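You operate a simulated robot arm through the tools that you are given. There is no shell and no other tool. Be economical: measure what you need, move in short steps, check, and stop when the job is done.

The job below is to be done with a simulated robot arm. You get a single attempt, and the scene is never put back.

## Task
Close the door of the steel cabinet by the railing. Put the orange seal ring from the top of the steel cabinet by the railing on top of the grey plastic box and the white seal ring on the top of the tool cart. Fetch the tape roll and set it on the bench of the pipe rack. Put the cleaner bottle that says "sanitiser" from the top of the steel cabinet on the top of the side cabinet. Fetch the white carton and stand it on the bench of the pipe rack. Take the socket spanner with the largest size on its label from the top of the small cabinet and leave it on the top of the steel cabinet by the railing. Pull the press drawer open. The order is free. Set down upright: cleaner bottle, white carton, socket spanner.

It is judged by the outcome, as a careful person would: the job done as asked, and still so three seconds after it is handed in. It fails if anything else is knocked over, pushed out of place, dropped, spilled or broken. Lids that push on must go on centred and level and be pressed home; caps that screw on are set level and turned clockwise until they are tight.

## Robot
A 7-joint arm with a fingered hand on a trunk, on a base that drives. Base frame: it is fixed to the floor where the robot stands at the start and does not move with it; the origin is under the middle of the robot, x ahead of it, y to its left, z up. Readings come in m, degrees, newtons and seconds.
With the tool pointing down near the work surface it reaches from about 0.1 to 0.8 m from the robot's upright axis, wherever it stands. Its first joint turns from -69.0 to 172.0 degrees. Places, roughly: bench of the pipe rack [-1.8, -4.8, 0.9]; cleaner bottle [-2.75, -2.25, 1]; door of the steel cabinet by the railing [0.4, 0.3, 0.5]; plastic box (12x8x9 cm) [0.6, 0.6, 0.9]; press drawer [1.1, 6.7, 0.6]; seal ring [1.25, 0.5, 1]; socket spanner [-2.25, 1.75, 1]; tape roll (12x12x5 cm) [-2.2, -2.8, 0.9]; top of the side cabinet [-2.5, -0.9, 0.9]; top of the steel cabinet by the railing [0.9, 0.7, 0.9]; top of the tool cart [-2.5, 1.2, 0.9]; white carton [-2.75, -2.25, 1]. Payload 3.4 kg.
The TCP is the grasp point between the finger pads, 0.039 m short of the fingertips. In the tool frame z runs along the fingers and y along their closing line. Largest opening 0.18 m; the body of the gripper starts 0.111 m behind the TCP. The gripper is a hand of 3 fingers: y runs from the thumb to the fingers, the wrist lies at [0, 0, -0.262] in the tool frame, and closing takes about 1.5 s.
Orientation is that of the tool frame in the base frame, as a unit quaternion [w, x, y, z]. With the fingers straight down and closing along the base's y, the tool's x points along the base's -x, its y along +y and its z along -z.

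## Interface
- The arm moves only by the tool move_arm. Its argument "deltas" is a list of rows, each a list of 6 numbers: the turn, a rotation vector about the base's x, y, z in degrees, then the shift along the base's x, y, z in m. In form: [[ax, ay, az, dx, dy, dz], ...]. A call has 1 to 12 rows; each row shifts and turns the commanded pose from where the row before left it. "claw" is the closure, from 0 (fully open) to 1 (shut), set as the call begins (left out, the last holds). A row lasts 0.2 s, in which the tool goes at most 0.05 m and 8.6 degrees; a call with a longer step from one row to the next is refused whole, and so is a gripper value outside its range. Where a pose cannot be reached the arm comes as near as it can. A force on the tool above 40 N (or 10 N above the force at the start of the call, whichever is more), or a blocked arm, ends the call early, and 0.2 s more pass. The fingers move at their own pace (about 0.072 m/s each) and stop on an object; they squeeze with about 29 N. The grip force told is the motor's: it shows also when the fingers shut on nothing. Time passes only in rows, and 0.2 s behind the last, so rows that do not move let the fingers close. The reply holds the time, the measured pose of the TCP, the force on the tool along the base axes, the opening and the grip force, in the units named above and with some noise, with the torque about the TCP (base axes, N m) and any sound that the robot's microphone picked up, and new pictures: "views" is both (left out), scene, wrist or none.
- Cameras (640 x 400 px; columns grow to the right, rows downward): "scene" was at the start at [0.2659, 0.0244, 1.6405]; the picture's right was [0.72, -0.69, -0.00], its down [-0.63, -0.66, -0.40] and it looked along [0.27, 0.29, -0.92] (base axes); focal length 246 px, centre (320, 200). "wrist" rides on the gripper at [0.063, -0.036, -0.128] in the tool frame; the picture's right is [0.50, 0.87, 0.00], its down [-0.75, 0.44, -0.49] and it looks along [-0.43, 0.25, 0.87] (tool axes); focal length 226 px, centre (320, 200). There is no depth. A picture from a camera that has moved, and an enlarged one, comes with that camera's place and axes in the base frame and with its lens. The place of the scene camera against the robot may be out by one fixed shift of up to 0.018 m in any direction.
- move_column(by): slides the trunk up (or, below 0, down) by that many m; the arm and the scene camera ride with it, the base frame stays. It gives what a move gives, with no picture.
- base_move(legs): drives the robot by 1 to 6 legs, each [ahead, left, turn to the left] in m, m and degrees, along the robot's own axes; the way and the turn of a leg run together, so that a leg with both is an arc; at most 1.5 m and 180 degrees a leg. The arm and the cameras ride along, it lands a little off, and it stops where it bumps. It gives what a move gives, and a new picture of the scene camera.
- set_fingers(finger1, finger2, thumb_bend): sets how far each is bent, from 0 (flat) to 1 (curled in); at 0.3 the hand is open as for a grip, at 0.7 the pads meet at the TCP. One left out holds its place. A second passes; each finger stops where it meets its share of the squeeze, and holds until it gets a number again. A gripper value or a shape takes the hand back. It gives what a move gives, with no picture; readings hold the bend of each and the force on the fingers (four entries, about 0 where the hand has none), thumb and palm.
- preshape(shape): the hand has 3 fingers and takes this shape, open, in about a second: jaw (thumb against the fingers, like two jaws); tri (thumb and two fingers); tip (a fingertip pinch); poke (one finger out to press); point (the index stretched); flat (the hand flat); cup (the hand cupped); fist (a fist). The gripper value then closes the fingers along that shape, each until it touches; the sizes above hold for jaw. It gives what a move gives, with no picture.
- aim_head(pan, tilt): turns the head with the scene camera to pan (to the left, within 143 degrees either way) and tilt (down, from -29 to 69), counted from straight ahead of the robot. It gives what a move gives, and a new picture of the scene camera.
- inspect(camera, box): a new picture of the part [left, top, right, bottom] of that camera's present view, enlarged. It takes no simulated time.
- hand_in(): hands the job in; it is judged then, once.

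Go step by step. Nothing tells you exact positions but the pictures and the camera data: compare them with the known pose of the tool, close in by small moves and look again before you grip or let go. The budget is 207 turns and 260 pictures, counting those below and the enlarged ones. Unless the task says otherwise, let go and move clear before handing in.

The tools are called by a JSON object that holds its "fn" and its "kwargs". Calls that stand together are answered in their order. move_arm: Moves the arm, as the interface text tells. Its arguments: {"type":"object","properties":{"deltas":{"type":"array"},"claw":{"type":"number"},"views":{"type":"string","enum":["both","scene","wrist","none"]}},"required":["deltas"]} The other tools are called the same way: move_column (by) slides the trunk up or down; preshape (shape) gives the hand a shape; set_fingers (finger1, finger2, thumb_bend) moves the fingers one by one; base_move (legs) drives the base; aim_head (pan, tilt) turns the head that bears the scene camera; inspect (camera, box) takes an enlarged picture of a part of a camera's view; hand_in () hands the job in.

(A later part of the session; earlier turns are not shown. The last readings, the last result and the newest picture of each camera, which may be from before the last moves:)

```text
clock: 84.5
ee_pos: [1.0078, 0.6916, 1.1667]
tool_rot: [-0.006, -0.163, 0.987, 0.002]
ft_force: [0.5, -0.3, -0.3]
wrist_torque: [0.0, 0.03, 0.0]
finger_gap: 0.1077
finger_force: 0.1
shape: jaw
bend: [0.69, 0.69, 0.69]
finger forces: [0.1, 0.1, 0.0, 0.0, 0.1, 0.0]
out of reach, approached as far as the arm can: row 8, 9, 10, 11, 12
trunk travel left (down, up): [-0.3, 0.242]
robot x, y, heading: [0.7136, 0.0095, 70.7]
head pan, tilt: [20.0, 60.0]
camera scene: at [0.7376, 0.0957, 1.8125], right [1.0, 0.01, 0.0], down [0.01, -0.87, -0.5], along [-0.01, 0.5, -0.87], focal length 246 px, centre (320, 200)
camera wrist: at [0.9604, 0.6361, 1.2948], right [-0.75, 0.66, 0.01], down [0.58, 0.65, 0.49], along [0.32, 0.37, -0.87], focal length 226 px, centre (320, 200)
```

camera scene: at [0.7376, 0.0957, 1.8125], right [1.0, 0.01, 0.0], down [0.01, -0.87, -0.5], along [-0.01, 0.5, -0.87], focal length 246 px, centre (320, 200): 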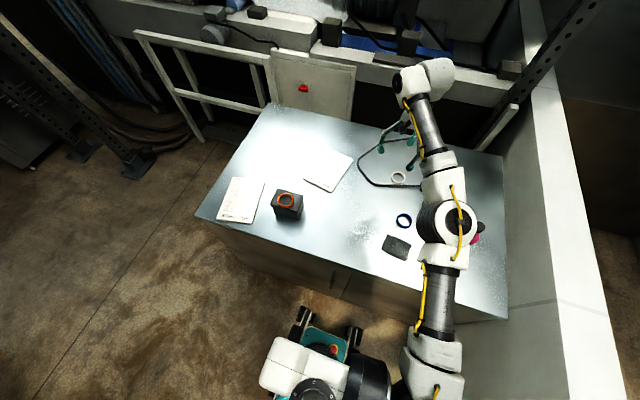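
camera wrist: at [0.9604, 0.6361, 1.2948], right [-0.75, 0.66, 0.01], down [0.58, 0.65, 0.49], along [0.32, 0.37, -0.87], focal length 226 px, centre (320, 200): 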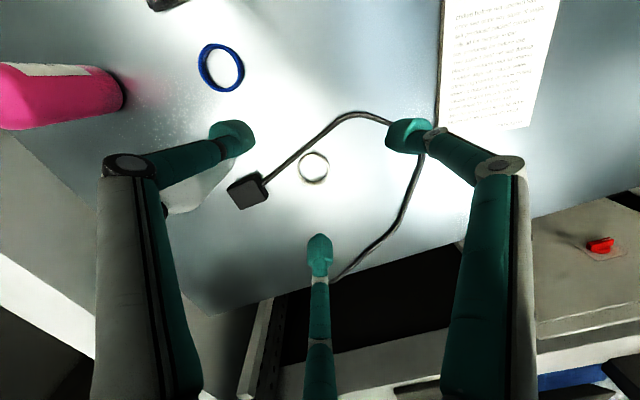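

The white ring is at about (1.067, 0.742), with a cable beside it. I'll lower while rotating the hand 38° so no digit crosses the cable, and see whether the reach suffices.

{"fn": "move_arm", "kwargs": {"deltas": [[0, 0, 7.6, 0, 0, -0.03], [0, 0, 7.6, 0.01, 0.01, -0.03], [0, 0, 7.6, 0.015, 0.012, -0.03], [0, 0, 7.6, 0.015, 0.013, -0.03], [0, 0, 7.6, 0.015, 0.013, -0.02]]}}

```text
clock: 85.7
ee_pos: [1.0517, 0.7115, 1.0412]
tool_rot: [-0.002, -0.472, 0.882, 0.004]
ft_force: [0.4, -0.6, 0.3]
wrist_torque: [0.01, 0.01, -0.01]
finger_gap: 0.1078
finger_force: 0.1
shape: jaw
bend: [0.69, 0.69, 0.69]
finger forces: [0.1, 0.1, 0.1, 0.0, 0.0, 0.0]
out of reach, approached as far as the arm can: row 4, 5
trunk travel left (down, up): [-0.3, 0.242]
robot x, y, heading: [0.7137, 0.0071, 70.6]
head pan, tilt: [20.0, 60.0]
camera scene: at [0.7369, 0.0935, 1.8128], right [1.0, 0.01, 0.0], down [0.01, -0.87, -0.5], along [-0.01, 0.5, -0.87], focal length 246 px, centre (320, 200)
camera wrist: at [1.0478, 0.6373, 1.1677], right [-1.0, 0.06, 0.01], down [0.06, 0.87, 0.5], along [0.03, 0.5, -0.87], focal length 226 px, centre (320, 200)
```

scene: 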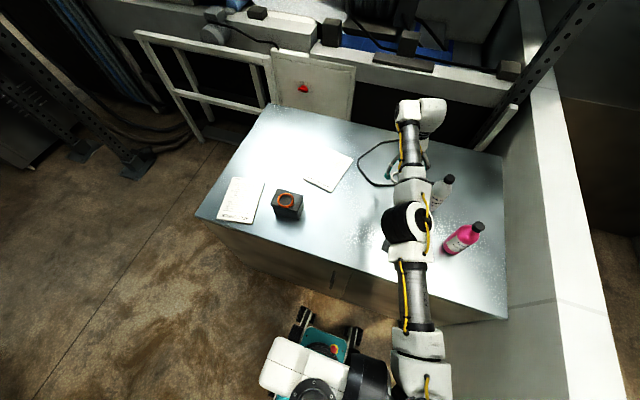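
wrist: 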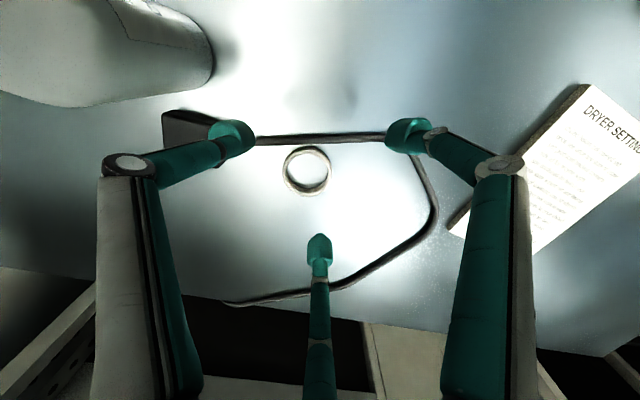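

Need ~4 cm more reach: creep the base ahead, then wait out the sway.

{"fn": "base_move", "kwargs": {"legs": [[0.045, 0, 0]]}}

{"fn": "move_arm", "kwargs": {"deltas": [[0, 0, 0, 0, 0, 0], [0, 0, 0, 0, 0, 0], [0, 0, 0, 0, 0, 0], [0, 0, 0, 0, 0, 0], [0, 0, 0, 0, 0, 0], [0, 0, 0, 0, 0, 0], [0, 0, 0, 0, 0, 0], [0, 0, 0, 0, 0, 0], [0, 0, 0, 0, 0, 0], [0, 0, 0, 0, 0, 0], [0, 0, 0, 0, 0, 0], [0, 0, 0, 0, 0, 0]], "views": "wrist", "claw": 0.5}}

```text
clock: 86.6
ee_pos: [1.0675, 0.7545, 1.0368]
tool_rot: [-0.003, -0.47, 0.882, 0.003]
ft_force: [-0.4, -1.1, -0.7]
wrist_torque: [-0.08, 0.01, 0.01]
finger_gap: 0.1077
finger_force: 0.1
shape: jaw
bend: [0.69, 0.69, 0.69]
finger forces: [0.0, 0.0, 0.1, 0.0, 0.1, 0.1]
trunk travel left (down, up): [-0.3, 0.242]
robot x, y, heading: [0.7249, 0.0531, 70.7]
head pan, tilt: [20.0, 60.0]
camera scene: at [0.7503, 0.1404, 1.8124], right [1.0, 0.01, 0.0], down [0.01, -0.87, -0.5], along [-0.01, 0.5, -0.87], focal length 246 px, centre (320, 200)
```

scene: 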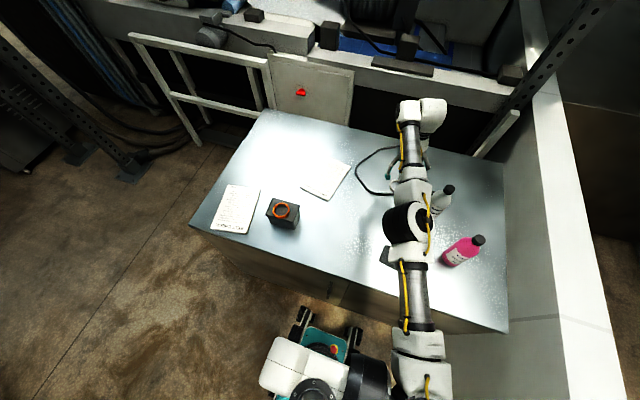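

```text
clock: 89.2
ee_pos: [1.0637, 0.7537, 1.0394]
tool_rot: [-0.001, -0.47, 0.883, 0.003]
ft_force: [0.0, 0.4, 0.2]
wrist_torque: [-0.01, -0.03, 0.0]
finger_gap: 0.0906
finger_force: 0.0
shape: jaw
bend: [0.71, 0.71, 0.72]
finger forces: [0.0, 0.0, 0.1, 0.0, 0.0, 0.0]
trunk travel left (down, up): [-0.3, 0.242]
robot x, y, heading: [0.7275, 0.0498, 70.9]
head pan, tilt: [20.0, 60.0]
camera wrist: at [1.0606, 0.6803, 1.1673], right [-1.0, 0.07, 0.01], down [0.06, 0.87, 0.5], along [0.03, 0.5, -0.87], focal length 226 px, centre (320, 200)
```

wrist: 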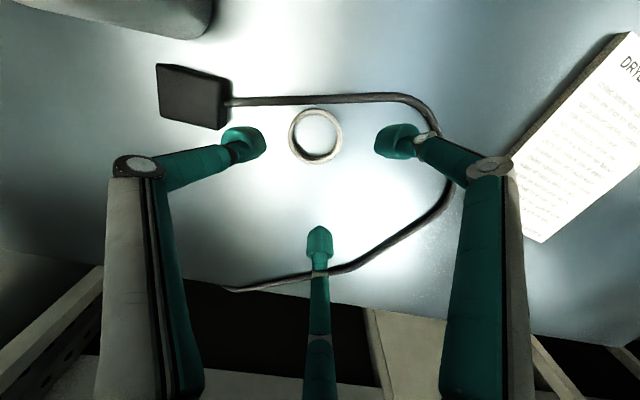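

{"fn": "move_arm", "kwargs": {"deltas": [[0, 0, 0, 0.005, -0.008, -0.035], [0, 0, 0, 0, 0, -0.03], [0, 0, 0, 0, 0, -0.015], [0, 0, 0, 0, 0, 0], [0, 0, 0, 0, 0, 0]], "views": "wrist"}}

```text
clock: 90.4
ee_pos: [1.0645, 0.7558, 1.0064]
tool_rot: [-0.001, -0.471, 0.882, 0.005]
ft_force: [0.7, 0.6, -0.2]
wrist_torque: [0.02, 0.01, 0.0]
finger_gap: 0.0905
finger_force: 0.1
shape: jaw
bend: [0.71, 0.71, 0.72]
finger forces: [0.0, 0.0, 0.0, 0.0, 0.0, 0.0]
out of reach, approached as far as the arm can: row 1, 2, 3
trunk travel left (down, up): [-0.3, 0.242]
robot x, y, heading: [0.7258, 0.0491, 70.5]
head pan, tilt: [20.0, 60.0]
camera wrist: at [1.0605, 0.6824, 1.1333], right [-1.0, 0.07, 0.01], down [0.06, 0.87, 0.5], along [0.03, 0.5, -0.87], focal length 226 px, centre (320, 200)
```

wrist: 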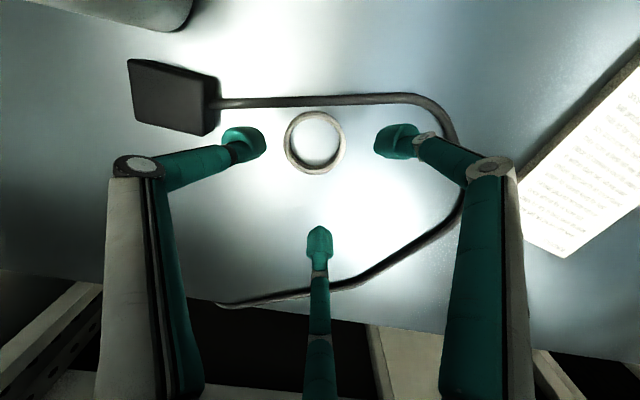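

Lower the trunk 5 cm instead, then fine-align.

{"fn": "move_column", "kwargs": {"by": -0.05}}

{"fn": "move_arm", "kwargs": {"deltas": [[0, 0, 0, 0, 0, 0], [0, 0, 0, 0, 0, 0]], "views": "wrist"}}

```text
clock: 91.2
ee_pos: [1.0679, 0.7676, 0.9398]
tool_rot: [-0.007, -0.471, 0.882, -0.005]
ft_force: [-3.0, -3.8, 18.9]
wrist_torque: [0.14, -0.04, -0.02]
finger_gap: 0.0881
finger_force: 0.1
shape: jaw
bend: [0.71, 0.73, 0.72]
finger forces: [2.8, 11.5, 0.0, 0.0, 5.1, 0.0]
trunk travel left (down, up): [-0.252, 0.291]
robot x, y, heading: [0.7295, 0.0493, 70.4]
head pan, tilt: [20.0, 60.0]
stopped: the force on the tool passed its limit at 46 N (the readings are from after the stop); the commanded pose is now the measured one
```

```text
clock: 91.8
ee_pos: [1.068, 0.7649, 0.9398]
tool_rot: [-0.006, -0.471, 0.882, -0.005]
ft_force: [-1.3, 1.4, 20.4]
wrist_torque: [0.39, -0.17, 0.11]
finger_gap: 0.0881
finger_force: 0.0
shape: jaw
bend: [0.71, 0.72, 0.72]
finger forces: [2.6, 12.1, 0.1, 0.0, 5.5, 0.1]
trunk travel left (down, up): [-0.252, 0.291]
robot x, y, heading: [0.7241, 0.0531, 70.6]
head pan, tilt: [20.0, 60.0]
camera wrist: at [1.0631, 0.694, 1.0675], right [-1.0, 0.07, 0.01], down [0.06, 0.87, 0.48], along [0.03, 0.48, -0.88], focal length 226 px, centre (320, 200)
```

wrist: 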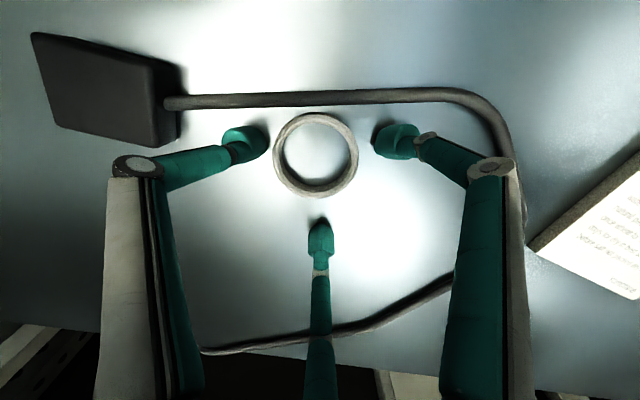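

{"fn": "move_arm", "kwargs": {"deltas": [[0, 0, 0, 0, 0, 0.008], [0, 0, 0, 0.001, -0.01, 0], [0, 0, 0, 0, -0.011, 0], [0, 0, 0, 0, 0, 0]], "views": "wrist"}}

```text
clock: 92.8
ee_pos: [1.0671, 0.7472, 0.9427]
tool_rot: [-0.009, -0.474, 0.881, -0.006]
ft_force: [1.4, -0.4, 0.4]
wrist_torque: [-0.01, 0.03, -0.01]
finger_gap: 0.0901
finger_force: 0.1
shape: jaw
bend: [0.71, 0.71, 0.72]
finger forces: [0.0, 0.0, 0.0, 0.0, 0.1, 0.0]
out of reach, approached as far as the arm can: row 2, 3
trunk travel left (down, up): [-0.252, 0.291]
robot x, y, heading: [0.7224, 0.0543, 70.5]
head pan, tilt: [20.0, 60.0]
camera wrist: at [1.0632, 0.676, 1.0722], right [-1.0, 0.06, 0.01], down [0.06, 0.88, 0.48], along [0.02, 0.48, -0.88], focal length 226 px, centre (320, 200)
```

wrist: 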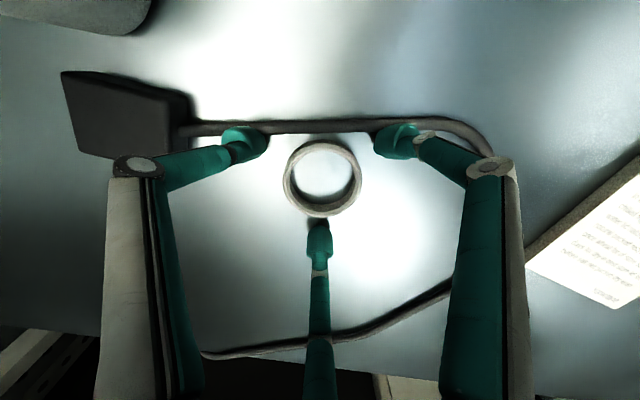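

{"fn": "move_arm", "kwargs": {"deltas": [[0, 0, 0, 0, 0.003, 0.001], [0, 0, 0, 0, 0, 0], [0, 0, 0, 0, 0, 0], [0, 0, 0, 0, 0, 0], [0, 0, 0, 0, 0, 0], [0, 0, 0, 0, 0, 0]], "views": "wrist", "claw": 1}}

```text
clock: 94.2
ee_pos: [1.0675, 0.7466, 0.9443]
tool_rot: [-0.009, -0.471, 0.882, -0.005]
ft_force: [-0.2, -0.6, 1.2]
wrist_torque: [0.0, 0.01, -0.02]
finger_gap: 0.054
finger_force: 28.8
shape: jaw
bend: [0.72, 0.72, 0.75]
finger forces: [27.1, 25.7, 0.0, 0.1, 25.0, 0.0]
trunk travel left (down, up): [-0.252, 0.291]
robot x, y, heading: [0.7263, 0.0511, 70.8]
head pan, tilt: [20.0, 60.0]
camera wrist: at [1.0645, 0.6766, 1.0734], right [-1.0, 0.07, 0.01], down [0.06, 0.88, 0.48], along [0.02, 0.48, -0.88], focal length 226 px, centre (320, 200)
```

wrist: 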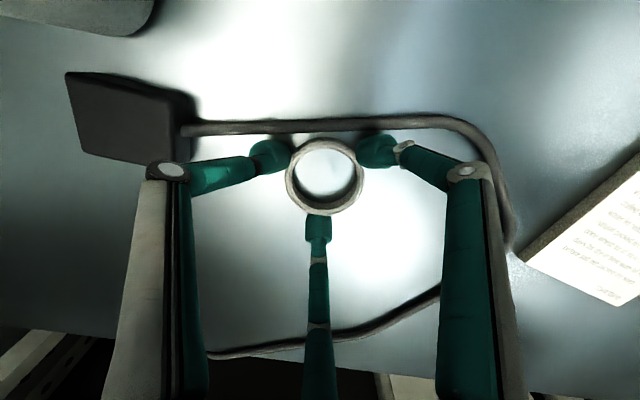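

White ring gripped. Lift with the trunk, then retract the arm.

{"fn": "move_column", "kwargs": {"by": 0.2}}

{"fn": "move_arm", "kwargs": {"deltas": [[0, 0, 0, -0.012, -0.035, 0.01], [0, 0, 0, -0.015, -0.045, 0.01], [0, 0, 0, -0.015, -0.045, 0.01], [0, 0, 0, -0.015, -0.045, 0.01], [0, 0, 0, -0.015, -0.045, 0.01], [0, 0, 0, -0.015, -0.045, 0], [0, 0, 0, -0.015, -0.045, 0], [0, 0, 0, -0.015, -0.045, 0]], "views": "none"}}

{"fn": "aim_head", "kwargs": {"pan": 0, "tilt": 50}}

```text
clock: 96.4
ee_pos: [1.0671, 0.7432, 1.1824]
tool_rot: [0.01, -0.471, 0.882, 0.011]
ft_force: [-0.6, 0.3, 0.0]
wrist_torque: [0.01, -0.01, -0.01]
finger_gap: 0.0539
finger_force: 29.0
shape: jaw
bend: [0.72, 0.72, 0.75]
finger forces: [27.2, 25.8, 0.1, 0.0, 25.0, 0.0]
trunk travel left (down, up): [-0.452, 0.091]
robot x, y, heading: [0.7234, 0.0504, 70.4]
head pan, tilt: [20.0, 60.0]
```

```text
clock: 98.2
ee_pos: [1.067, 0.7434, 1.1843]
tool_rot: [0.01, -0.471, 0.882, 0.01]
ft_force: [1.0, -0.8, -0.3]
wrist_torque: [-0.01, 0.01, 0.01]
finger_gap: 0.0537
finger_force: 29.2
shape: jaw
bend: [0.72, 0.72, 0.75]
finger forces: [27.2, 25.7, 0.0, 0.1, 25.0, 0.0]
out of reach, approached as far as the arm can: row 1, 2, 3, 4, 5, 6, 7, 8
trunk travel left (down, up): [-0.452, 0.091]
robot x, y, heading: [0.731, 0.0504, 70.7]
head pan, tilt: [20.0, 60.0]
```

```text
clock: 99.0
ee_pos: [1.0667, 0.7429, 1.1833]
tool_rot: [0.01, -0.471, 0.882, 0.011]
ft_force: [0.3, -0.2, 0.4]
wrist_torque: [0.0, 0.05, 0.02]
finger_gap: 0.0537
finger_force: 29.1
shape: jaw
bend: [0.72, 0.72, 0.75]
finger forces: [27.2, 25.8, 0.1, 0.1, 25.0, 0.0]
trunk travel left (down, up): [-0.452, 0.091]
robot x, y, heading: [0.7267, 0.0519, 70.4]
head pan, tilt: [0.0, 50.0]
camera scene: at [0.7568, 0.0895, 1.9766], right [0.94, -0.33, 0.0], down [-0.26, -0.72, -0.64], along [0.21, 0.6, -0.77], focal length 246 px, centre (320, 200)
```

scene: 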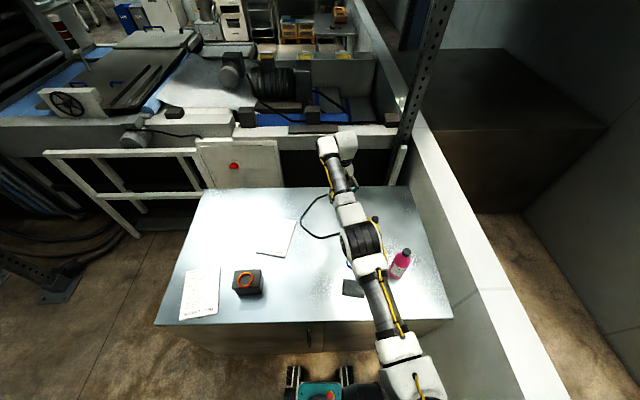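

Retraction isn't solvable in this orientation; try turning the hand back while retracting.

{"fn": "move_arm", "kwargs": {"deltas": [[0, 0, -7.6, 0, 0, 0.02], [0, 0, -7.6, 0, 0, 0.02], [0, 0, -7.6, 0, 0, 0], [0, 0, -7.6, 0, 0, 0], [0, 0, -7.6, 0, 0, 0], [0, 0, 0, -0.012, -0.035, 0], [0, 0, 0, -0.015, -0.045, 0], [0, 0, 0, -0.015, -0.045, 0], [0, 0, 0, -0.015, -0.045, 0]], "views": "scene"}}

```text
clock: 101.0
ee_pos: [1.0052, 0.57, 1.2212]
tool_rot: [0.016, -0.159, 0.987, 0.006]
ft_force: [-0.2, -0.2, -0.6]
wrist_torque: [0.02, -0.01, -0.02]
finger_gap: 0.0527
finger_force: 28.5
shape: jaw
bend: [0.72, 0.72, 0.75]
finger forces: [27.2, 25.8, 0.1, 0.0, 24.5, 0.1]
trunk travel left (down, up): [-0.452, 0.091]
robot x, y, heading: [0.7272, 0.0481, 70.4]
head pan, tilt: [0.0, 50.0]
camera scene: at [0.7514, 0.0876, 1.9768], right [0.94, -0.33, 0.0], down [-0.26, -0.72, -0.64], along [0.21, 0.6, -0.77], focal length 246 px, centre (320, 200)
```

scene: 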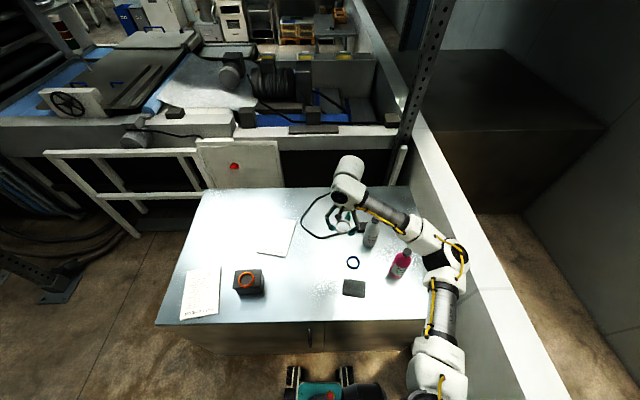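

Now retract further, lower the trunk a bit, and raise the hand.

{"fn": "move_arm", "kwargs": {"deltas": [[0, 0, 0, -0.015, -0.045, 0], [0, 0, 0, -0.015, -0.045, 0], [0, 0, 0, -0.015, -0.045, 0], [0, 0, 0, -0.015, -0.045, 0.015], [0, 0, 0, -0.015, -0.045, 0.02], [0, 0, 0, -0.015, -0.02, 0.035], [0, 0, 0, 0, 0, 0.04], [0, 0, 0, 0, 0, 0.03]], "views": "none"}}

{"fn": "move_column", "kwargs": {"by": -0.2}}

{"fn": "base_move", "kwargs": {"legs": [[-0.3, 0, 0], [0, 0, 95]]}}

```text
refused: row 5 steps farther than a row can; nothing moved
```

```text
clock: 103.2
ee_pos: [1.0091, 0.5684, 1.0202]
tool_rot: [0.014, -0.159, 0.987, 0.008]
ft_force: [-0.1, -0.6, -0.9]
wrist_torque: [-0.01, 0.02, -0.01]
finger_gap: 0.0531
finger_force: 28.7
shape: jaw
bend: [0.72, 0.72, 0.75]
finger forces: [27.2, 26.0, 0.0, 0.0, 24.6, 0.0]
trunk travel left (down, up): [-0.252, 0.291]
robot x, y, heading: [0.7293, 0.0536, 70.6]
head pan, tilt: [0.0, 50.0]
```

```text
clock: 109.3
ee_pos: [0.0835, -0.005, 1.0198]
tool_rot: [-0.004, 0.839, -0.544, -0.015]
ft_force: [-0.2, -0.4, 0.0]
wrist_torque: [0.02, 0.0, 0.01]
finger_gap: 0.0531
finger_force: 29.1
shape: jaw
bend: [0.72, 0.72, 0.75]
finger forces: [27.5, 25.6, 0.0, 0.0, 24.5, 0.0]
trunk travel left (down, up): [-0.252, 0.291]
robot x, y, heading: [0.6281, -0.2326, 166.3]
head pan, tilt: [0.0, 50.0]
camera scene: at [0.4776, -0.2048, 1.7752], right [0.23, 0.97, 0.0], down [0.75, -0.18, -0.64], along [-0.62, 0.15, -0.77], focal length 246 px, centre (320, 200)
```

scene: 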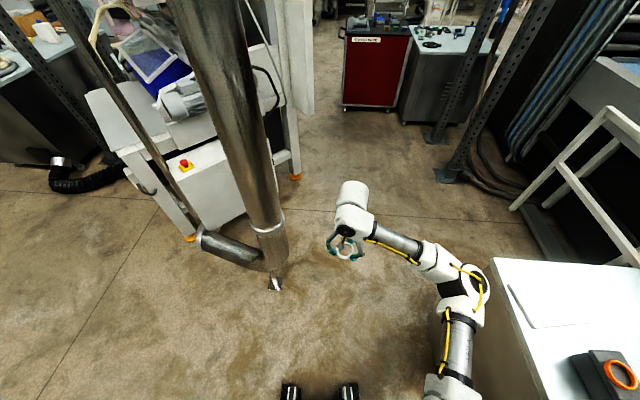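

I must not chain moves like that. The ring on the box looks intact; check the bottles.

{"fn": "aim_head", "kwargs": {"pan": -105, "tilt": 35}}

```text
clock: 111.1
ee_pos: [0.0861, -0.0079, 1.0219]
tool_rot: [-0.004, 0.84, -0.543, -0.017]
ft_force: [-0.6, -0.3, -0.2]
wrist_torque: [0.02, 0.03, -0.01]
finger_gap: 0.0531
finger_force: 29.0
shape: jaw
bend: [0.72, 0.72, 0.75]
finger forces: [27.3, 25.7, 0.1, 0.0, 24.6, 0.0]
trunk travel left (down, up): [-0.252, 0.291]
robot x, y, heading: [0.6276, -0.2324, 166.5]
head pan, tilt: [-105.0, 35.0]
camera scene: at [0.5944, -0.1457, 1.7971], right [0.88, -0.48, 0.0], down [-0.27, -0.51, -0.82], along [0.39, 0.72, -0.58], focal length 246 px, centre (320, 200)
```

scene: 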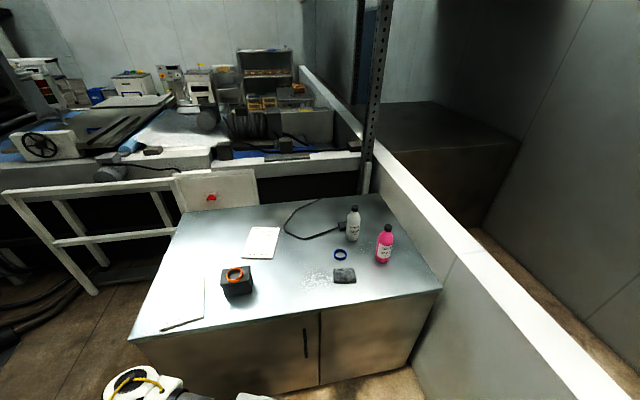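

All standing. Raise and retract the hand, then drive toward the tool cart.

{"fn": "move_arm", "kwargs": {"deltas": [[0, 0, 0, 0.02, 0, 0.04], [0, 0, 0, 0.02, 0, 0.04], [0, 0, 0, 0.03, 0, 0.035], [0, 0, 0, 0.03, 0, 0.035], [0, 0, 0, 0.03, 0, 0.03]], "views": "none"}}

{"fn": "base_move", "kwargs": {"legs": [[1.2, -0.35, 0], [1.2, -0.35, 0]]}}

{"fn": "aim_head", "kwargs": {"pan": 0, "tilt": 45}}

```text
clock: 112.3
ee_pos: [0.2191, -0.0055, 1.2023]
tool_rot: [-0.004, 0.839, -0.543, -0.017]
ft_force: [0.4, 0.0, 0.9]
wrist_torque: [-0.05, 0.04, 0.01]
finger_gap: 0.053
finger_force: 28.6
shape: jaw
bend: [0.72, 0.72, 0.75]
finger forces: [27.4, 25.7, 0.0, 0.0, 24.4, 0.0]
trunk travel left (down, up): [-0.252, 0.291]
robot x, y, heading: [0.6286, -0.2333, 166.6]
head pan, tilt: [-105.0, 35.0]
```

```text
clock: 124.5
ee_pos: [-1.9433, 1.2251, 1.2007]
tool_rot: [-0.005, 0.836, -0.549, -0.017]
ft_force: [0.3, -0.6, -0.6]
wrist_torque: [-0.02, -0.02, 0.01]
finger_gap: 0.0527
finger_force: 29.2
shape: jaw
bend: [0.72, 0.72, 0.75]
finger forces: [27.6, 25.6, 0.1, 0.1, 24.5, 0.0]
trunk travel left (down, up): [-0.252, 0.291]
robot x, y, heading: [-1.5345, 0.9911, 165.9]
head pan, tilt: [-105.0, 35.0]
camera scene: at [-1.5663, 1.0801, 1.7971], right [0.87, -0.49, 0.0], down [-0.28, -0.5, -0.82], along [0.4, 0.71, -0.58], focal length 246 px, centre (320, 200)
```

scene: 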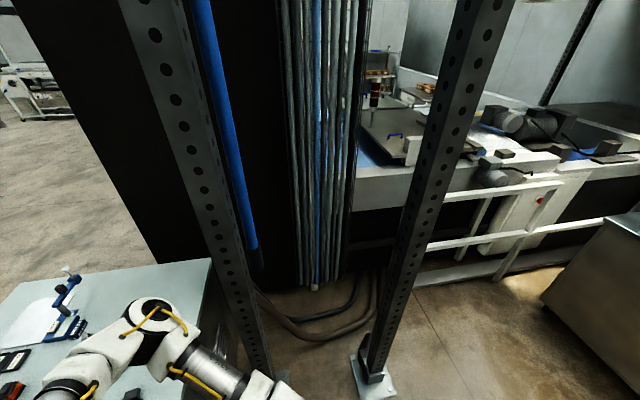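

```text
clock: 126.3
ee_pos: [-1.9418, 1.2224, 1.2028]
tool_rot: [-0.005, 0.836, -0.549, -0.018]
ft_force: [1.1, -0.1, 0.4]
wrist_torque: [0.0, 0.01, 0.0]
finger_gap: 0.0528
finger_force: 29.3
shape: jaw
bend: [0.72, 0.72, 0.75]
finger forces: [27.3, 25.8, 0.1, 0.0, 24.4, 0.0]
trunk travel left (down, up): [-0.252, 0.291]
robot x, y, heading: [-1.5391, 0.9896, 166.0]
head pan, tilt: [0.0, 45.0]
camera scene: at [-1.6877, 1.0232, 1.7823], right [0.25, 0.97, 0.0], down [0.69, -0.18, -0.7], along [-0.68, 0.17, -0.71], focal length 246 px, centre (320, 200)
```

scene: 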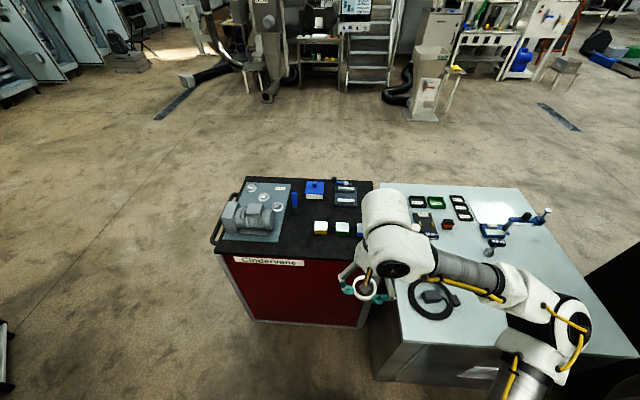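

The tool cart (black top) is ahead left, the small cabinet ahead right. Zoom in on both.

{"fn": "inspect", "kwargs": {"camera": "scene", "box": [200, 160, 400, 285]}}

{"fn": "inspect", "kwargs": {"camera": "scene", "box": [370, 170, 610, 320]}}

{"fn": "inspect", "kwargs": {"camera": "wrist", "box": [0, 0, 640, 400]}}

```text
3.20 times, centred on (300, 222) of scene
camera zoom: at [-1.6877, 1.0232, 1.7823], right [0.25, 0.97, 0.0], down [0.69, -0.18, -0.7], along [-0.68, 0.17, -0.71], focal length 788 px, centre (384, 128)
```

zoom: 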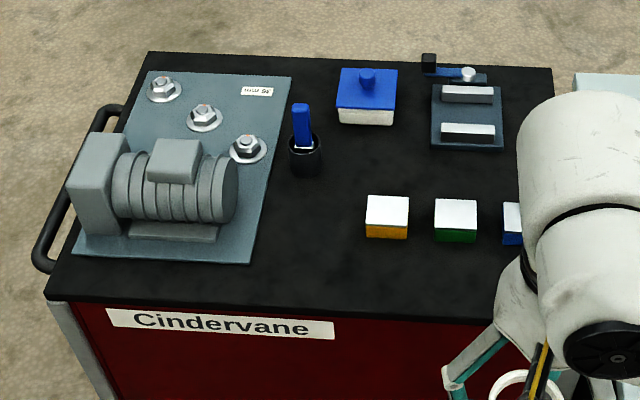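

```text
2.67 times, centred on (490, 245) of scene
camera zoom: at [-1.6877, 1.0232, 1.7823], right [0.25, 0.97, 0.0], down [0.69, -0.18, -0.7], along [-0.68, 0.17, -0.71], focal length 657 px, centre (-133, 80)
```

zoom: 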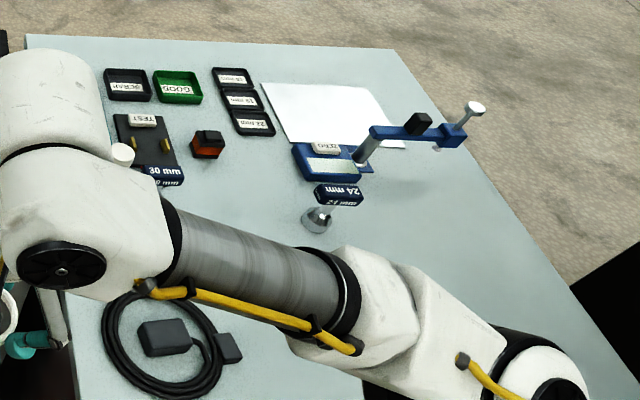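

```text
1.00 times, centred on (320, 200) of wrist (not enlarged: the box is as wide or as high as the picture)
camera zoom: at [-1.8808, 1.1743, 1.3281], right [-0.6, -0.8, -0.01], down [-0.69, 0.5, 0.52], along [-0.42, 0.32, -0.85], focal length 226 px, centre (320, 200)
```

zoom: 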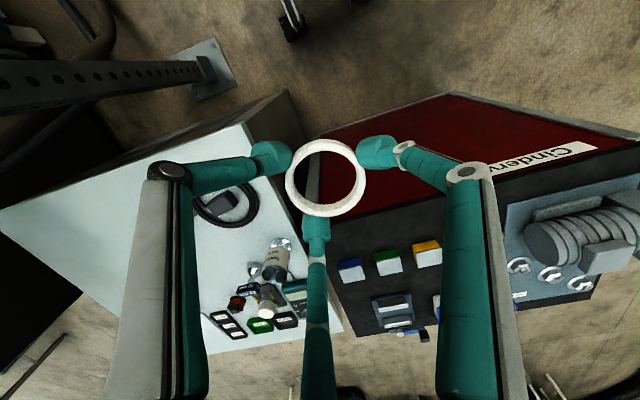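

Free spot on the cart at about (-2.31, 1.076). Move 0.12 m closer.

{"fn": "base_move", "kwargs": {"legs": [[0.12, 0, 0]]}}

```text
clock: 127.5
ee_pos: [-2.0579, 1.2506, 1.203]
tool_rot: [-0.005, 0.837, -0.547, -0.017]
ft_force: [0.2, -0.3, -0.5]
wrist_torque: [-0.02, 0.01, 0.02]
finger_gap: 0.0529
finger_force: 29.2
shape: jaw
bend: [0.72, 0.72, 0.75]
finger forces: [27.4, 25.9, 0.0, 0.0, 24.3, 0.1]
trunk travel left (down, up): [-0.252, 0.291]
robot x, y, heading: [-1.6491, 1.0219, 165.7]
head pan, tilt: [0.0, 45.0]
camera scene: at [-1.804, 1.0522, 1.7822], right [0.24, 0.97, 0.0], down [0.69, -0.18, -0.7], along [-0.68, 0.17, -0.71], focal length 246 px, centre (320, 200)
```

scene: 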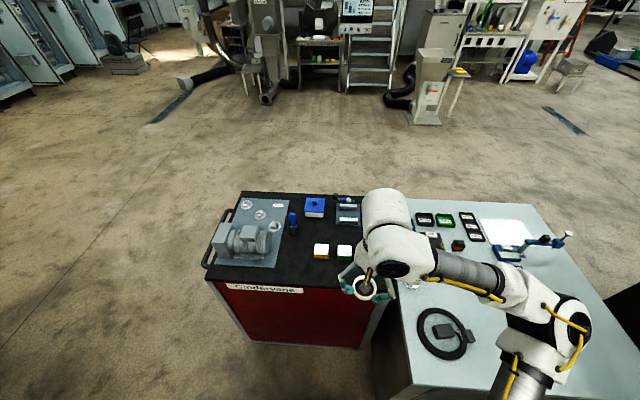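

{"fn": "move_arm", "kwargs": {"deltas": [[-1.5, -1.3, 0, -0.036, -0.025, 0], [0, 0, 0, -0.036, -0.025, 0], [0, 0, 0, -0.036, -0.025, 0], [0, 0, 0, -0.036, -0.025, 0], [0, 0, 0, -0.036, -0.025, -0.01], [0, 0, 0, -0.036, -0.025, -0.02], [0, 0, 0, -0.036, -0.025, -0.02], [0, 0, 0, 0, 0, -0.04], [0, 0, 0, 0, 0, -0.03], [0, 0, 0, 0, 0, 0]]}}

```text
clock: 129.7
ee_pos: [-2.3071, 1.0704, 1.0855]
tool_rot: [-0.001, 0.836, -0.548, -0.004]
ft_force: [0.5, 0.4, -0.2]
wrist_torque: [0.01, 0.02, 0.01]
finger_gap: 0.0526
finger_force: 28.9
shape: jaw
bend: [0.72, 0.72, 0.75]
finger forces: [27.5, 25.8, 0.0, 0.0, 24.4, 0.0]
trunk travel left (down, up): [-0.252, 0.291]
robot x, y, heading: [-1.6534, 1.0247, 166.0]
head pan, tilt: [0.0, 45.0]
camera scene: at [-1.8046, 1.0506, 1.7822], right [0.24, 0.97, 0.0], down [0.69, -0.18, -0.7], along [-0.68, 0.17, -0.71], focal length 246 px, centre (320, 200)
camera wrist: at [-2.249, 1.0263, 1.213], right [-0.6, -0.8, 0.0], down [-0.7, 0.52, 0.5], along [-0.4, 0.3, -0.87], focal length 226 px, centre (320, 200)
```

scene: 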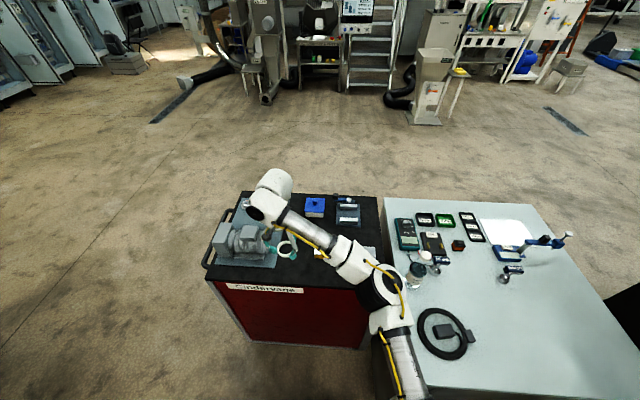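
wrist: 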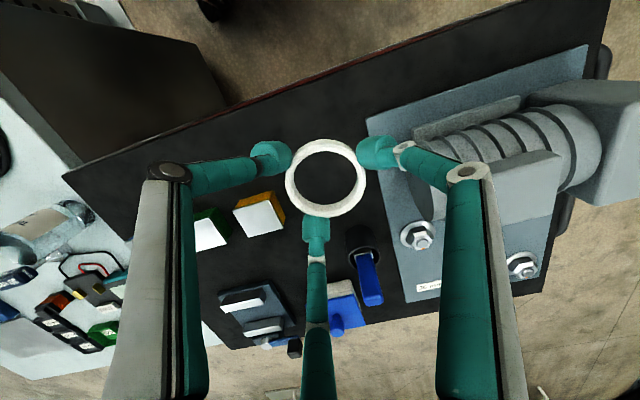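

{"fn": "move_arm", "kwargs": {"deltas": [[0, 0, 0, 0.009, 0.012, -0.02], [0, 0, 0, 0, 0, -0.04], [0, 0, 0, 0, 0, -0.04], [0, 0, 0, 0, 0, -0.02], [0, 0, 0, 0, 0, -0.006], [0, 0, 0, 0, 0, 0]]}}

```text
clock: 131.1
ee_pos: [-2.2981, 1.0832, 0.9615]
tool_rot: [0.0, 0.836, -0.549, -0.006]
ft_force: [-1.2, -3.1, 19.2]
wrist_torque: [-0.3, -0.03, 0.05]
finger_gap: 0.0532
finger_force: 29.2
shape: jaw
bend: [0.72, 0.72, 0.76]
finger forces: [31.5, 27.2, 0.1, 0.1, 25.7, 0.0]
trunk travel left (down, up): [-0.252, 0.291]
robot x, y, heading: [-1.6516, 1.0181, 166.2]
head pan, tilt: [0.0, 45.0]
camera scene: at [-1.8009, 1.0471, 1.783], right [0.24, 0.97, 0.0], down [0.69, -0.17, -0.71], along [-0.68, 0.17, -0.71], focal length 246 px, centre (320, 200)
camera wrist: at [-2.2392, 1.0382, 1.0884], right [-0.59, -0.8, 0.0], down [-0.7, 0.52, 0.5], along [-0.4, 0.3, -0.87], focal length 226 px, centre (320, 200)
```

scene: 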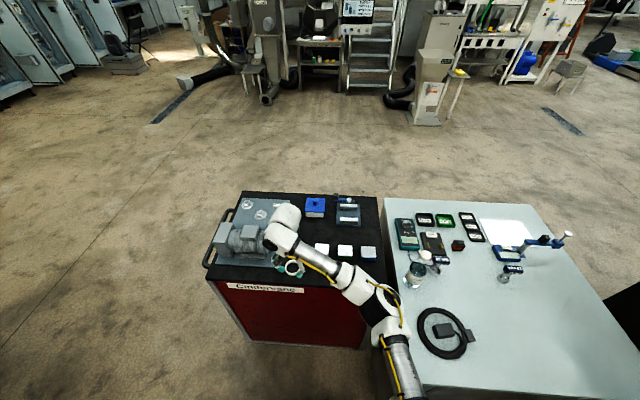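
wrist: 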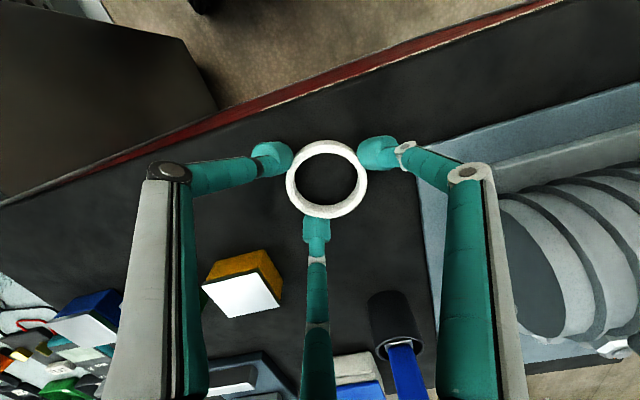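

Contact with the cart top. Ease up 2 mm and release.

{"fn": "move_arm", "kwargs": {"deltas": [[0, 0, 0, 0, 0, 0.003], [0, 0, 0, 0, 0, 0], [0, 0, 0, 0, 0, 0], [0, 0, 0, 0, 0, 0], [0, 0, 0, 0, 0, 0], [0, 0, 0, 0, 0, 0.02], [0, 0, 0, 0, 0, 0.03], [0, 0, 0, 0, 0, 0.04], [0, 0, 0, 0, 0, 0.04], [0, 0, 0, 0, 0, 0.04]], "claw": 0.42}}

```text
clock: 133.3
ee_pos: [-2.2984, 1.0838, 1.1334]
tool_rot: [-0.001, 0.836, -0.548, -0.004]
ft_force: [-0.1, -0.4, -0.3]
wrist_torque: [0.0, 0.0, -0.01]
finger_gap: 0.1036
finger_force: 0.0
shape: jaw
bend: [0.7, 0.7, 0.69]
finger forces: [0.0, 0.0, 0.0, 0.0, 0.0, 0.1]
trunk travel left (down, up): [-0.252, 0.291]
robot x, y, heading: [-1.6492, 1.0215, 165.7]
head pan, tilt: [0.0, 45.0]
camera scene: at [-1.8032, 1.0473, 1.7825], right [0.24, 0.97, 0.0], down [0.69, -0.17, -0.71], along [-0.68, 0.17, -0.71], focal length 246 px, centre (320, 200)
camera wrist: at [-2.2401, 1.0389, 1.2603], right [-0.59, -0.8, 0.0], down [-0.7, 0.51, 0.5], along [-0.4, 0.3, -0.87], focal length 226 px, centre (320, 200)
```

scene: 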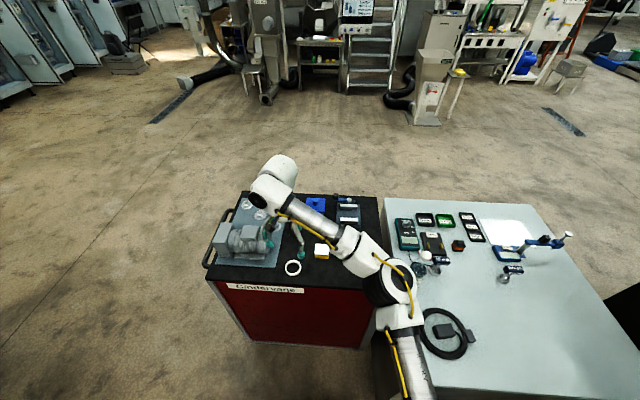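
wrist: 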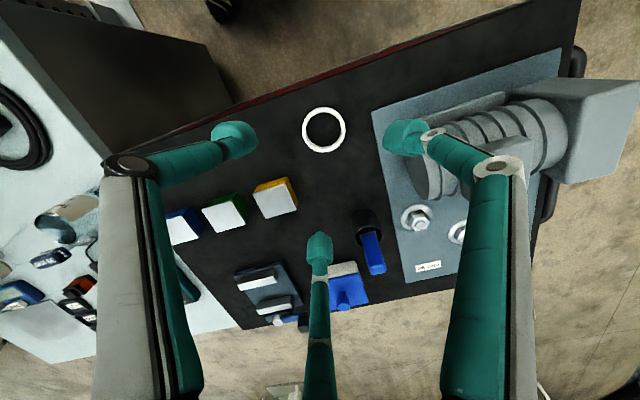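

Ring is down on the cart. Lift the hand out of the way and look closely at the small cabinet's spanners.

{"fn": "move_arm", "kwargs": {"deltas": [[0, 0, 0, 0.02, 0, 0.04], [0, 0, 0, 0.04, 0, 0.02], [0, 0, 0, 0.045, 0, 0.01], [0, 0, 0, 0.045, 0, 0], [0, 0, 0, 0.045, 0, 0]], "views": "none"}}

{"fn": "aim_head", "kwargs": {"pan": -30, "tilt": 50}}

{"fn": "inspect", "kwargs": {"camera": "scene", "box": [200, 110, 460, 272]}}

```text
clock: 134.5
ee_pos: [-2.1039, 1.0835, 1.2]
tool_rot: [-0.001, 0.836, -0.549, -0.003]
ft_force: [0.1, 0.1, 0.0]
wrist_torque: [0.02, -0.03, -0.01]
finger_gap: 0.1041
finger_force: 0.2
shape: jaw
bend: [0.7, 0.69, 0.69]
finger forces: [0.0, 0.0, 0.1, 0.0, 0.0, 0.0]
trunk travel left (down, up): [-0.252, 0.291]
robot x, y, heading: [-1.6525, 1.0221, 165.9]
head pan, tilt: [0.0, 45.0]
```

```text
clock: 135.5
ee_pos: [-2.1039, 1.0844, 1.1995]
tool_rot: [-0.001, 0.836, -0.548, -0.004]
ft_force: [0.6, 0.2, -0.7]
wrist_torque: [0.0, 0.0, -0.01]
finger_gap: 0.104
finger_force: 0.2
shape: jaw
bend: [0.7, 0.69, 0.69]
finger forces: [0.0, 0.0, 0.0, 0.0, 0.0, 0.0]
trunk travel left (down, up): [-0.252, 0.291]
robot x, y, heading: [-1.6495, 1.0229, 165.7]
head pan, tilt: [-30.0, 50.0]
camera scene: at [-1.7804, 1.0832, 1.7753], right [0.7, 0.72, 0.0], down [0.55, -0.54, -0.64], along [-0.46, 0.45, -0.77], focal length 246 px, centre (320, 200)
```

scene: 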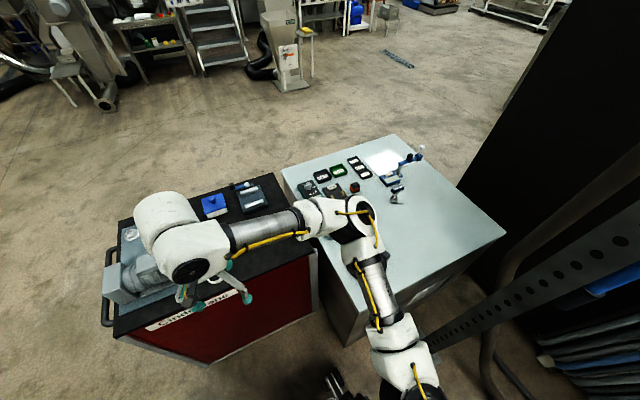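

```text
2.46 times, centred on (330, 191) of scene
camera zoom: at [-1.7804, 1.0832, 1.7753], right [0.7, 0.72, 0.0], down [0.55, -0.54, -0.64], along [-0.46, 0.45, -0.77], focal length 606 px, centre (295, 222)
```

zoom: 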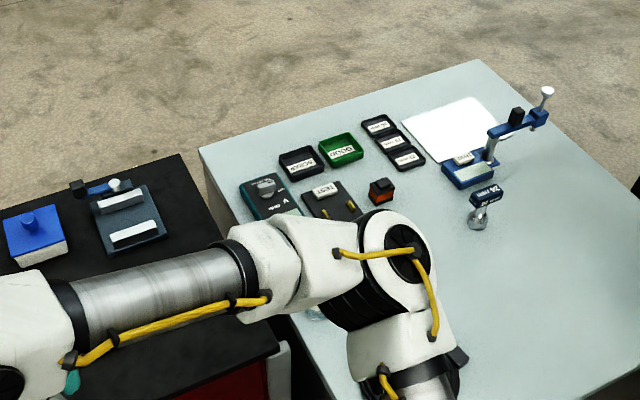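

The forearm hides some tools; use the wrist camera over the small cabinet.

{"fn": "move_arm", "kwargs": {"deltas": [[0, 0, 0, 0.01, 0.03, 0.025], [0, 0, 0, 0.01, 0.035, 0.025], [0, 0, 0, 0.01, 0.035, 0.025], [0, 0, 0, 0.01, 0.035, 0.025], [0, 0, 0, 0.01, 0.045, 0.01], [0, 0, 0, 0, 0.045, 0], [0, 0, 0, 0, 0.045, 0]]}}

{"fn": "inspect", "kwargs": {"camera": "wrist", "box": [200, 180, 440, 330]}}

```text
clock: 137.1
ee_pos: [-2.0538, 1.3558, 1.311]
tool_rot: [0.0, 0.836, -0.548, -0.002]
ft_force: [1.2, 0.1, -0.1]
wrist_torque: [0.01, 0.02, 0.01]
finger_gap: 0.1041
finger_force: 0.1
shape: jaw
bend: [0.69, 0.69, 0.69]
finger forces: [0.0, 0.0, 0.0, 0.0, 0.0, 0.1]
trunk travel left (down, up): [-0.252, 0.291]
robot x, y, heading: [-1.652, 1.0199, 165.8]
head pan, tilt: [-30.0, 50.0]
camera scene: at [-1.7768, 1.0898, 1.7753], right [0.7, 0.72, 0.0], down [0.55, -0.54, -0.64], along [-0.46, 0.44, -0.77], focal length 246 px, centre (320, 200)
camera wrist: at [-1.9957, 1.3114, 1.439], right [-0.59, -0.8, 0.0], down [-0.7, 0.52, 0.5], along [-0.4, 0.3, -0.87], focal length 226 px, centre (320, 200)
```

scene: 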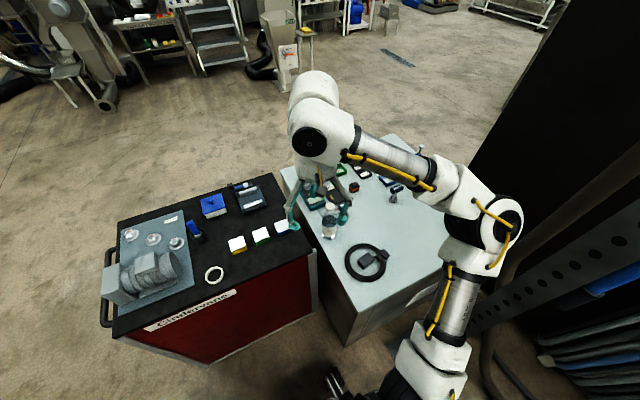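
wrist: 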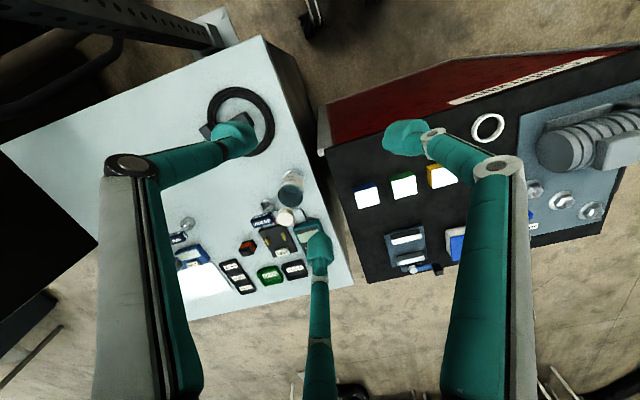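

```text
2.67 times, centred on (320, 255) of wrist
camera zoom: at [-1.9957, 1.3114, 1.439], right [-0.59, -0.8, 0.0], down [-0.7, 0.52, 0.5], along [-0.4, 0.3, -0.87], focal length 603 px, centre (320, 53)
```

zoom: 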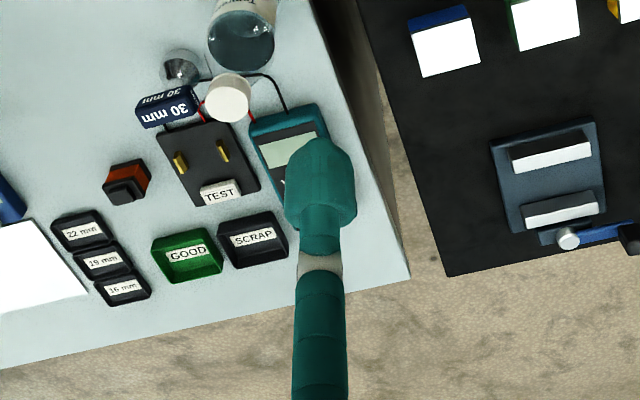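

{"fn": "inspect", "kwargs": {"camera": "wrist", "box": [130, 160, 310, 272]}}

{"fn": "inspect", "kwargs": {"camera": "scene", "box": [280, 130, 460, 242]}}

```text
3.56 times, centred on (220, 216) of wrist
camera zoom: at [-1.9957, 1.3114, 1.439], right [-0.59, -0.8, 0.0], down [-0.7, 0.52, 0.5], along [-0.4, 0.3, -0.87], focal length 804 px, centre (676, 143)
```

zoom: 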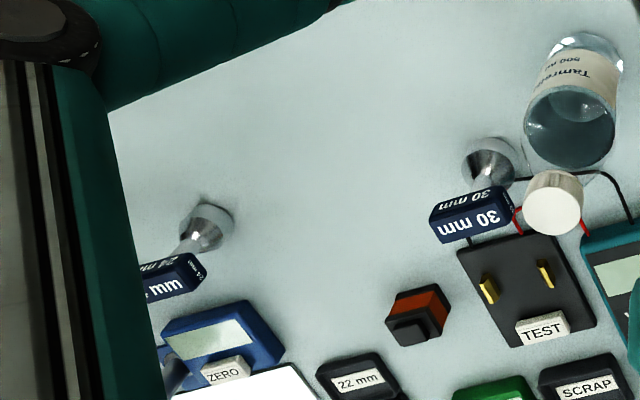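

```text
3.56 times, centred on (370, 186) of scene
camera zoom: at [-1.7768, 1.0898, 1.7753], right [0.7, 0.72, 0.0], down [0.55, -0.54, -0.64], along [-0.46, 0.44, -0.77], focal length 876 px, centre (142, 250)
```

zoom: 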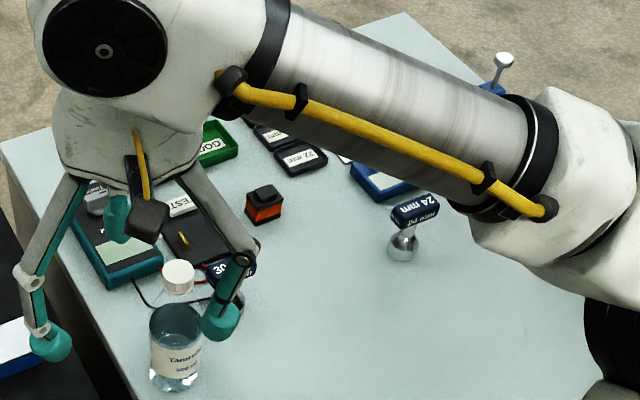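

Two upright spanners: 24 mm and 30 mm; the 30 mm stands near (-2.166, 1.612) beside a glass bottle. Move above it and turn the hand across its head.

{"fn": "move_arm", "kwargs": {"deltas": [[0, 0, -7.5, -0.015, 0.035, 0], [0, 0, -7.5, -0.015, 0.04, 0], [0, 0, -7.5, -0.02, 0.04, 0], [0, 0, -7.5, -0.02, 0.04, -0.01], [0, 0, -7.5, -0.02, 0.04, -0.01], [0, 0, -7.5, -0.015, 0.04, -0.01], [0, 0, 0, 0, 0.02, -0.03]]}}

{"fn": "inspect", "kwargs": {"camera": "wrist", "box": [220, 80, 420, 205]}}

```text
clock: 138.7
ee_pos: [-2.16, 1.6126, 1.2502]
tool_rot: [0.002, -0.562, 0.827, 0.002]
ft_force: [-0.6, -1.0, 0.6]
wrist_torque: [0.01, -0.01, -0.04]
finger_gap: 0.1038
finger_force: 0.1
shape: jaw
bend: [0.69, 0.69, 0.69]
finger forces: [0.1, 0.0, 0.0, 0.1, 0.0, 0.1]
trunk travel left (down, up): [-0.252, 0.291]
robot x, y, heading: [-1.6489, 1.0222, 165.5]
head pan, tilt: [-30.0, 50.0]
camera scene: at [-1.7795, 1.0906, 1.775], right [0.7, 0.72, 0.0], down [0.55, -0.54, -0.64], along [-0.46, 0.44, -0.77], focal length 246 px, centre (320, 200)
camera wrist: at [-2.1501, 1.5397, 1.3769], right [-0.99, -0.15, 0.0], down [-0.13, 0.86, 0.5], along [-0.07, 0.49, -0.87], focal length 226 px, centre (320, 200)
```

scene: 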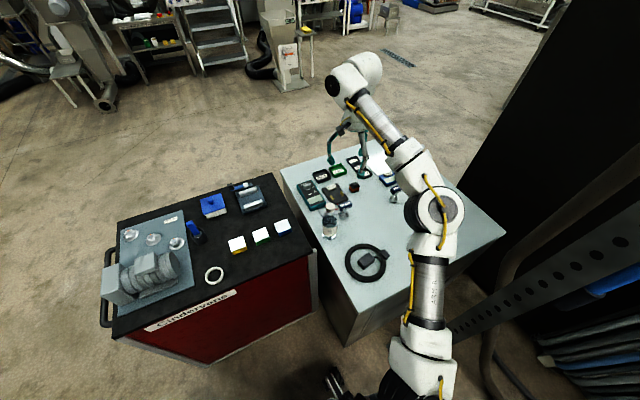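
wrist: 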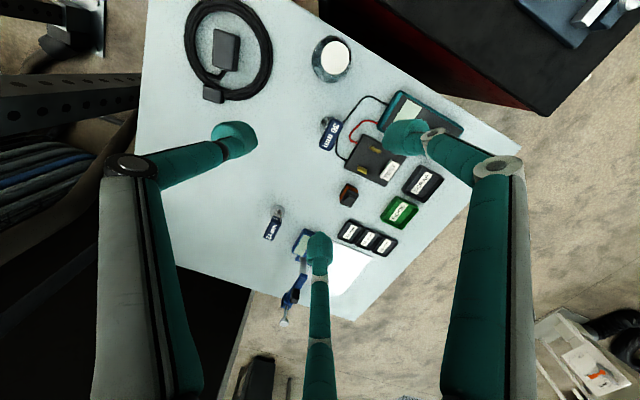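

```text
3.20 times, centred on (320, 142) of wrist
camera zoom: at [-2.1501, 1.5397, 1.3769], right [-0.99, -0.15, 0.0], down [-0.13, 0.86, 0.5], along [-0.07, 0.49, -0.87], focal length 723 px, centre (320, 384)
```

zoom: 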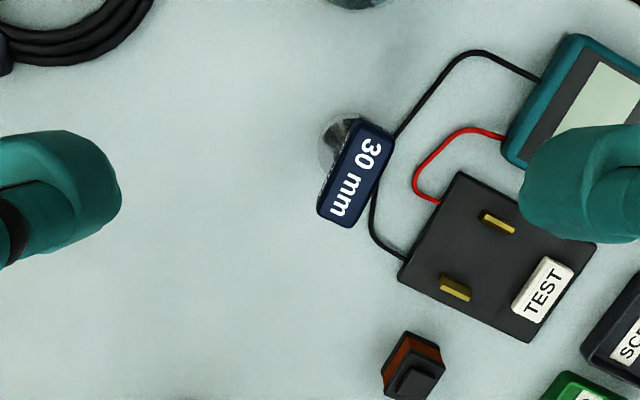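

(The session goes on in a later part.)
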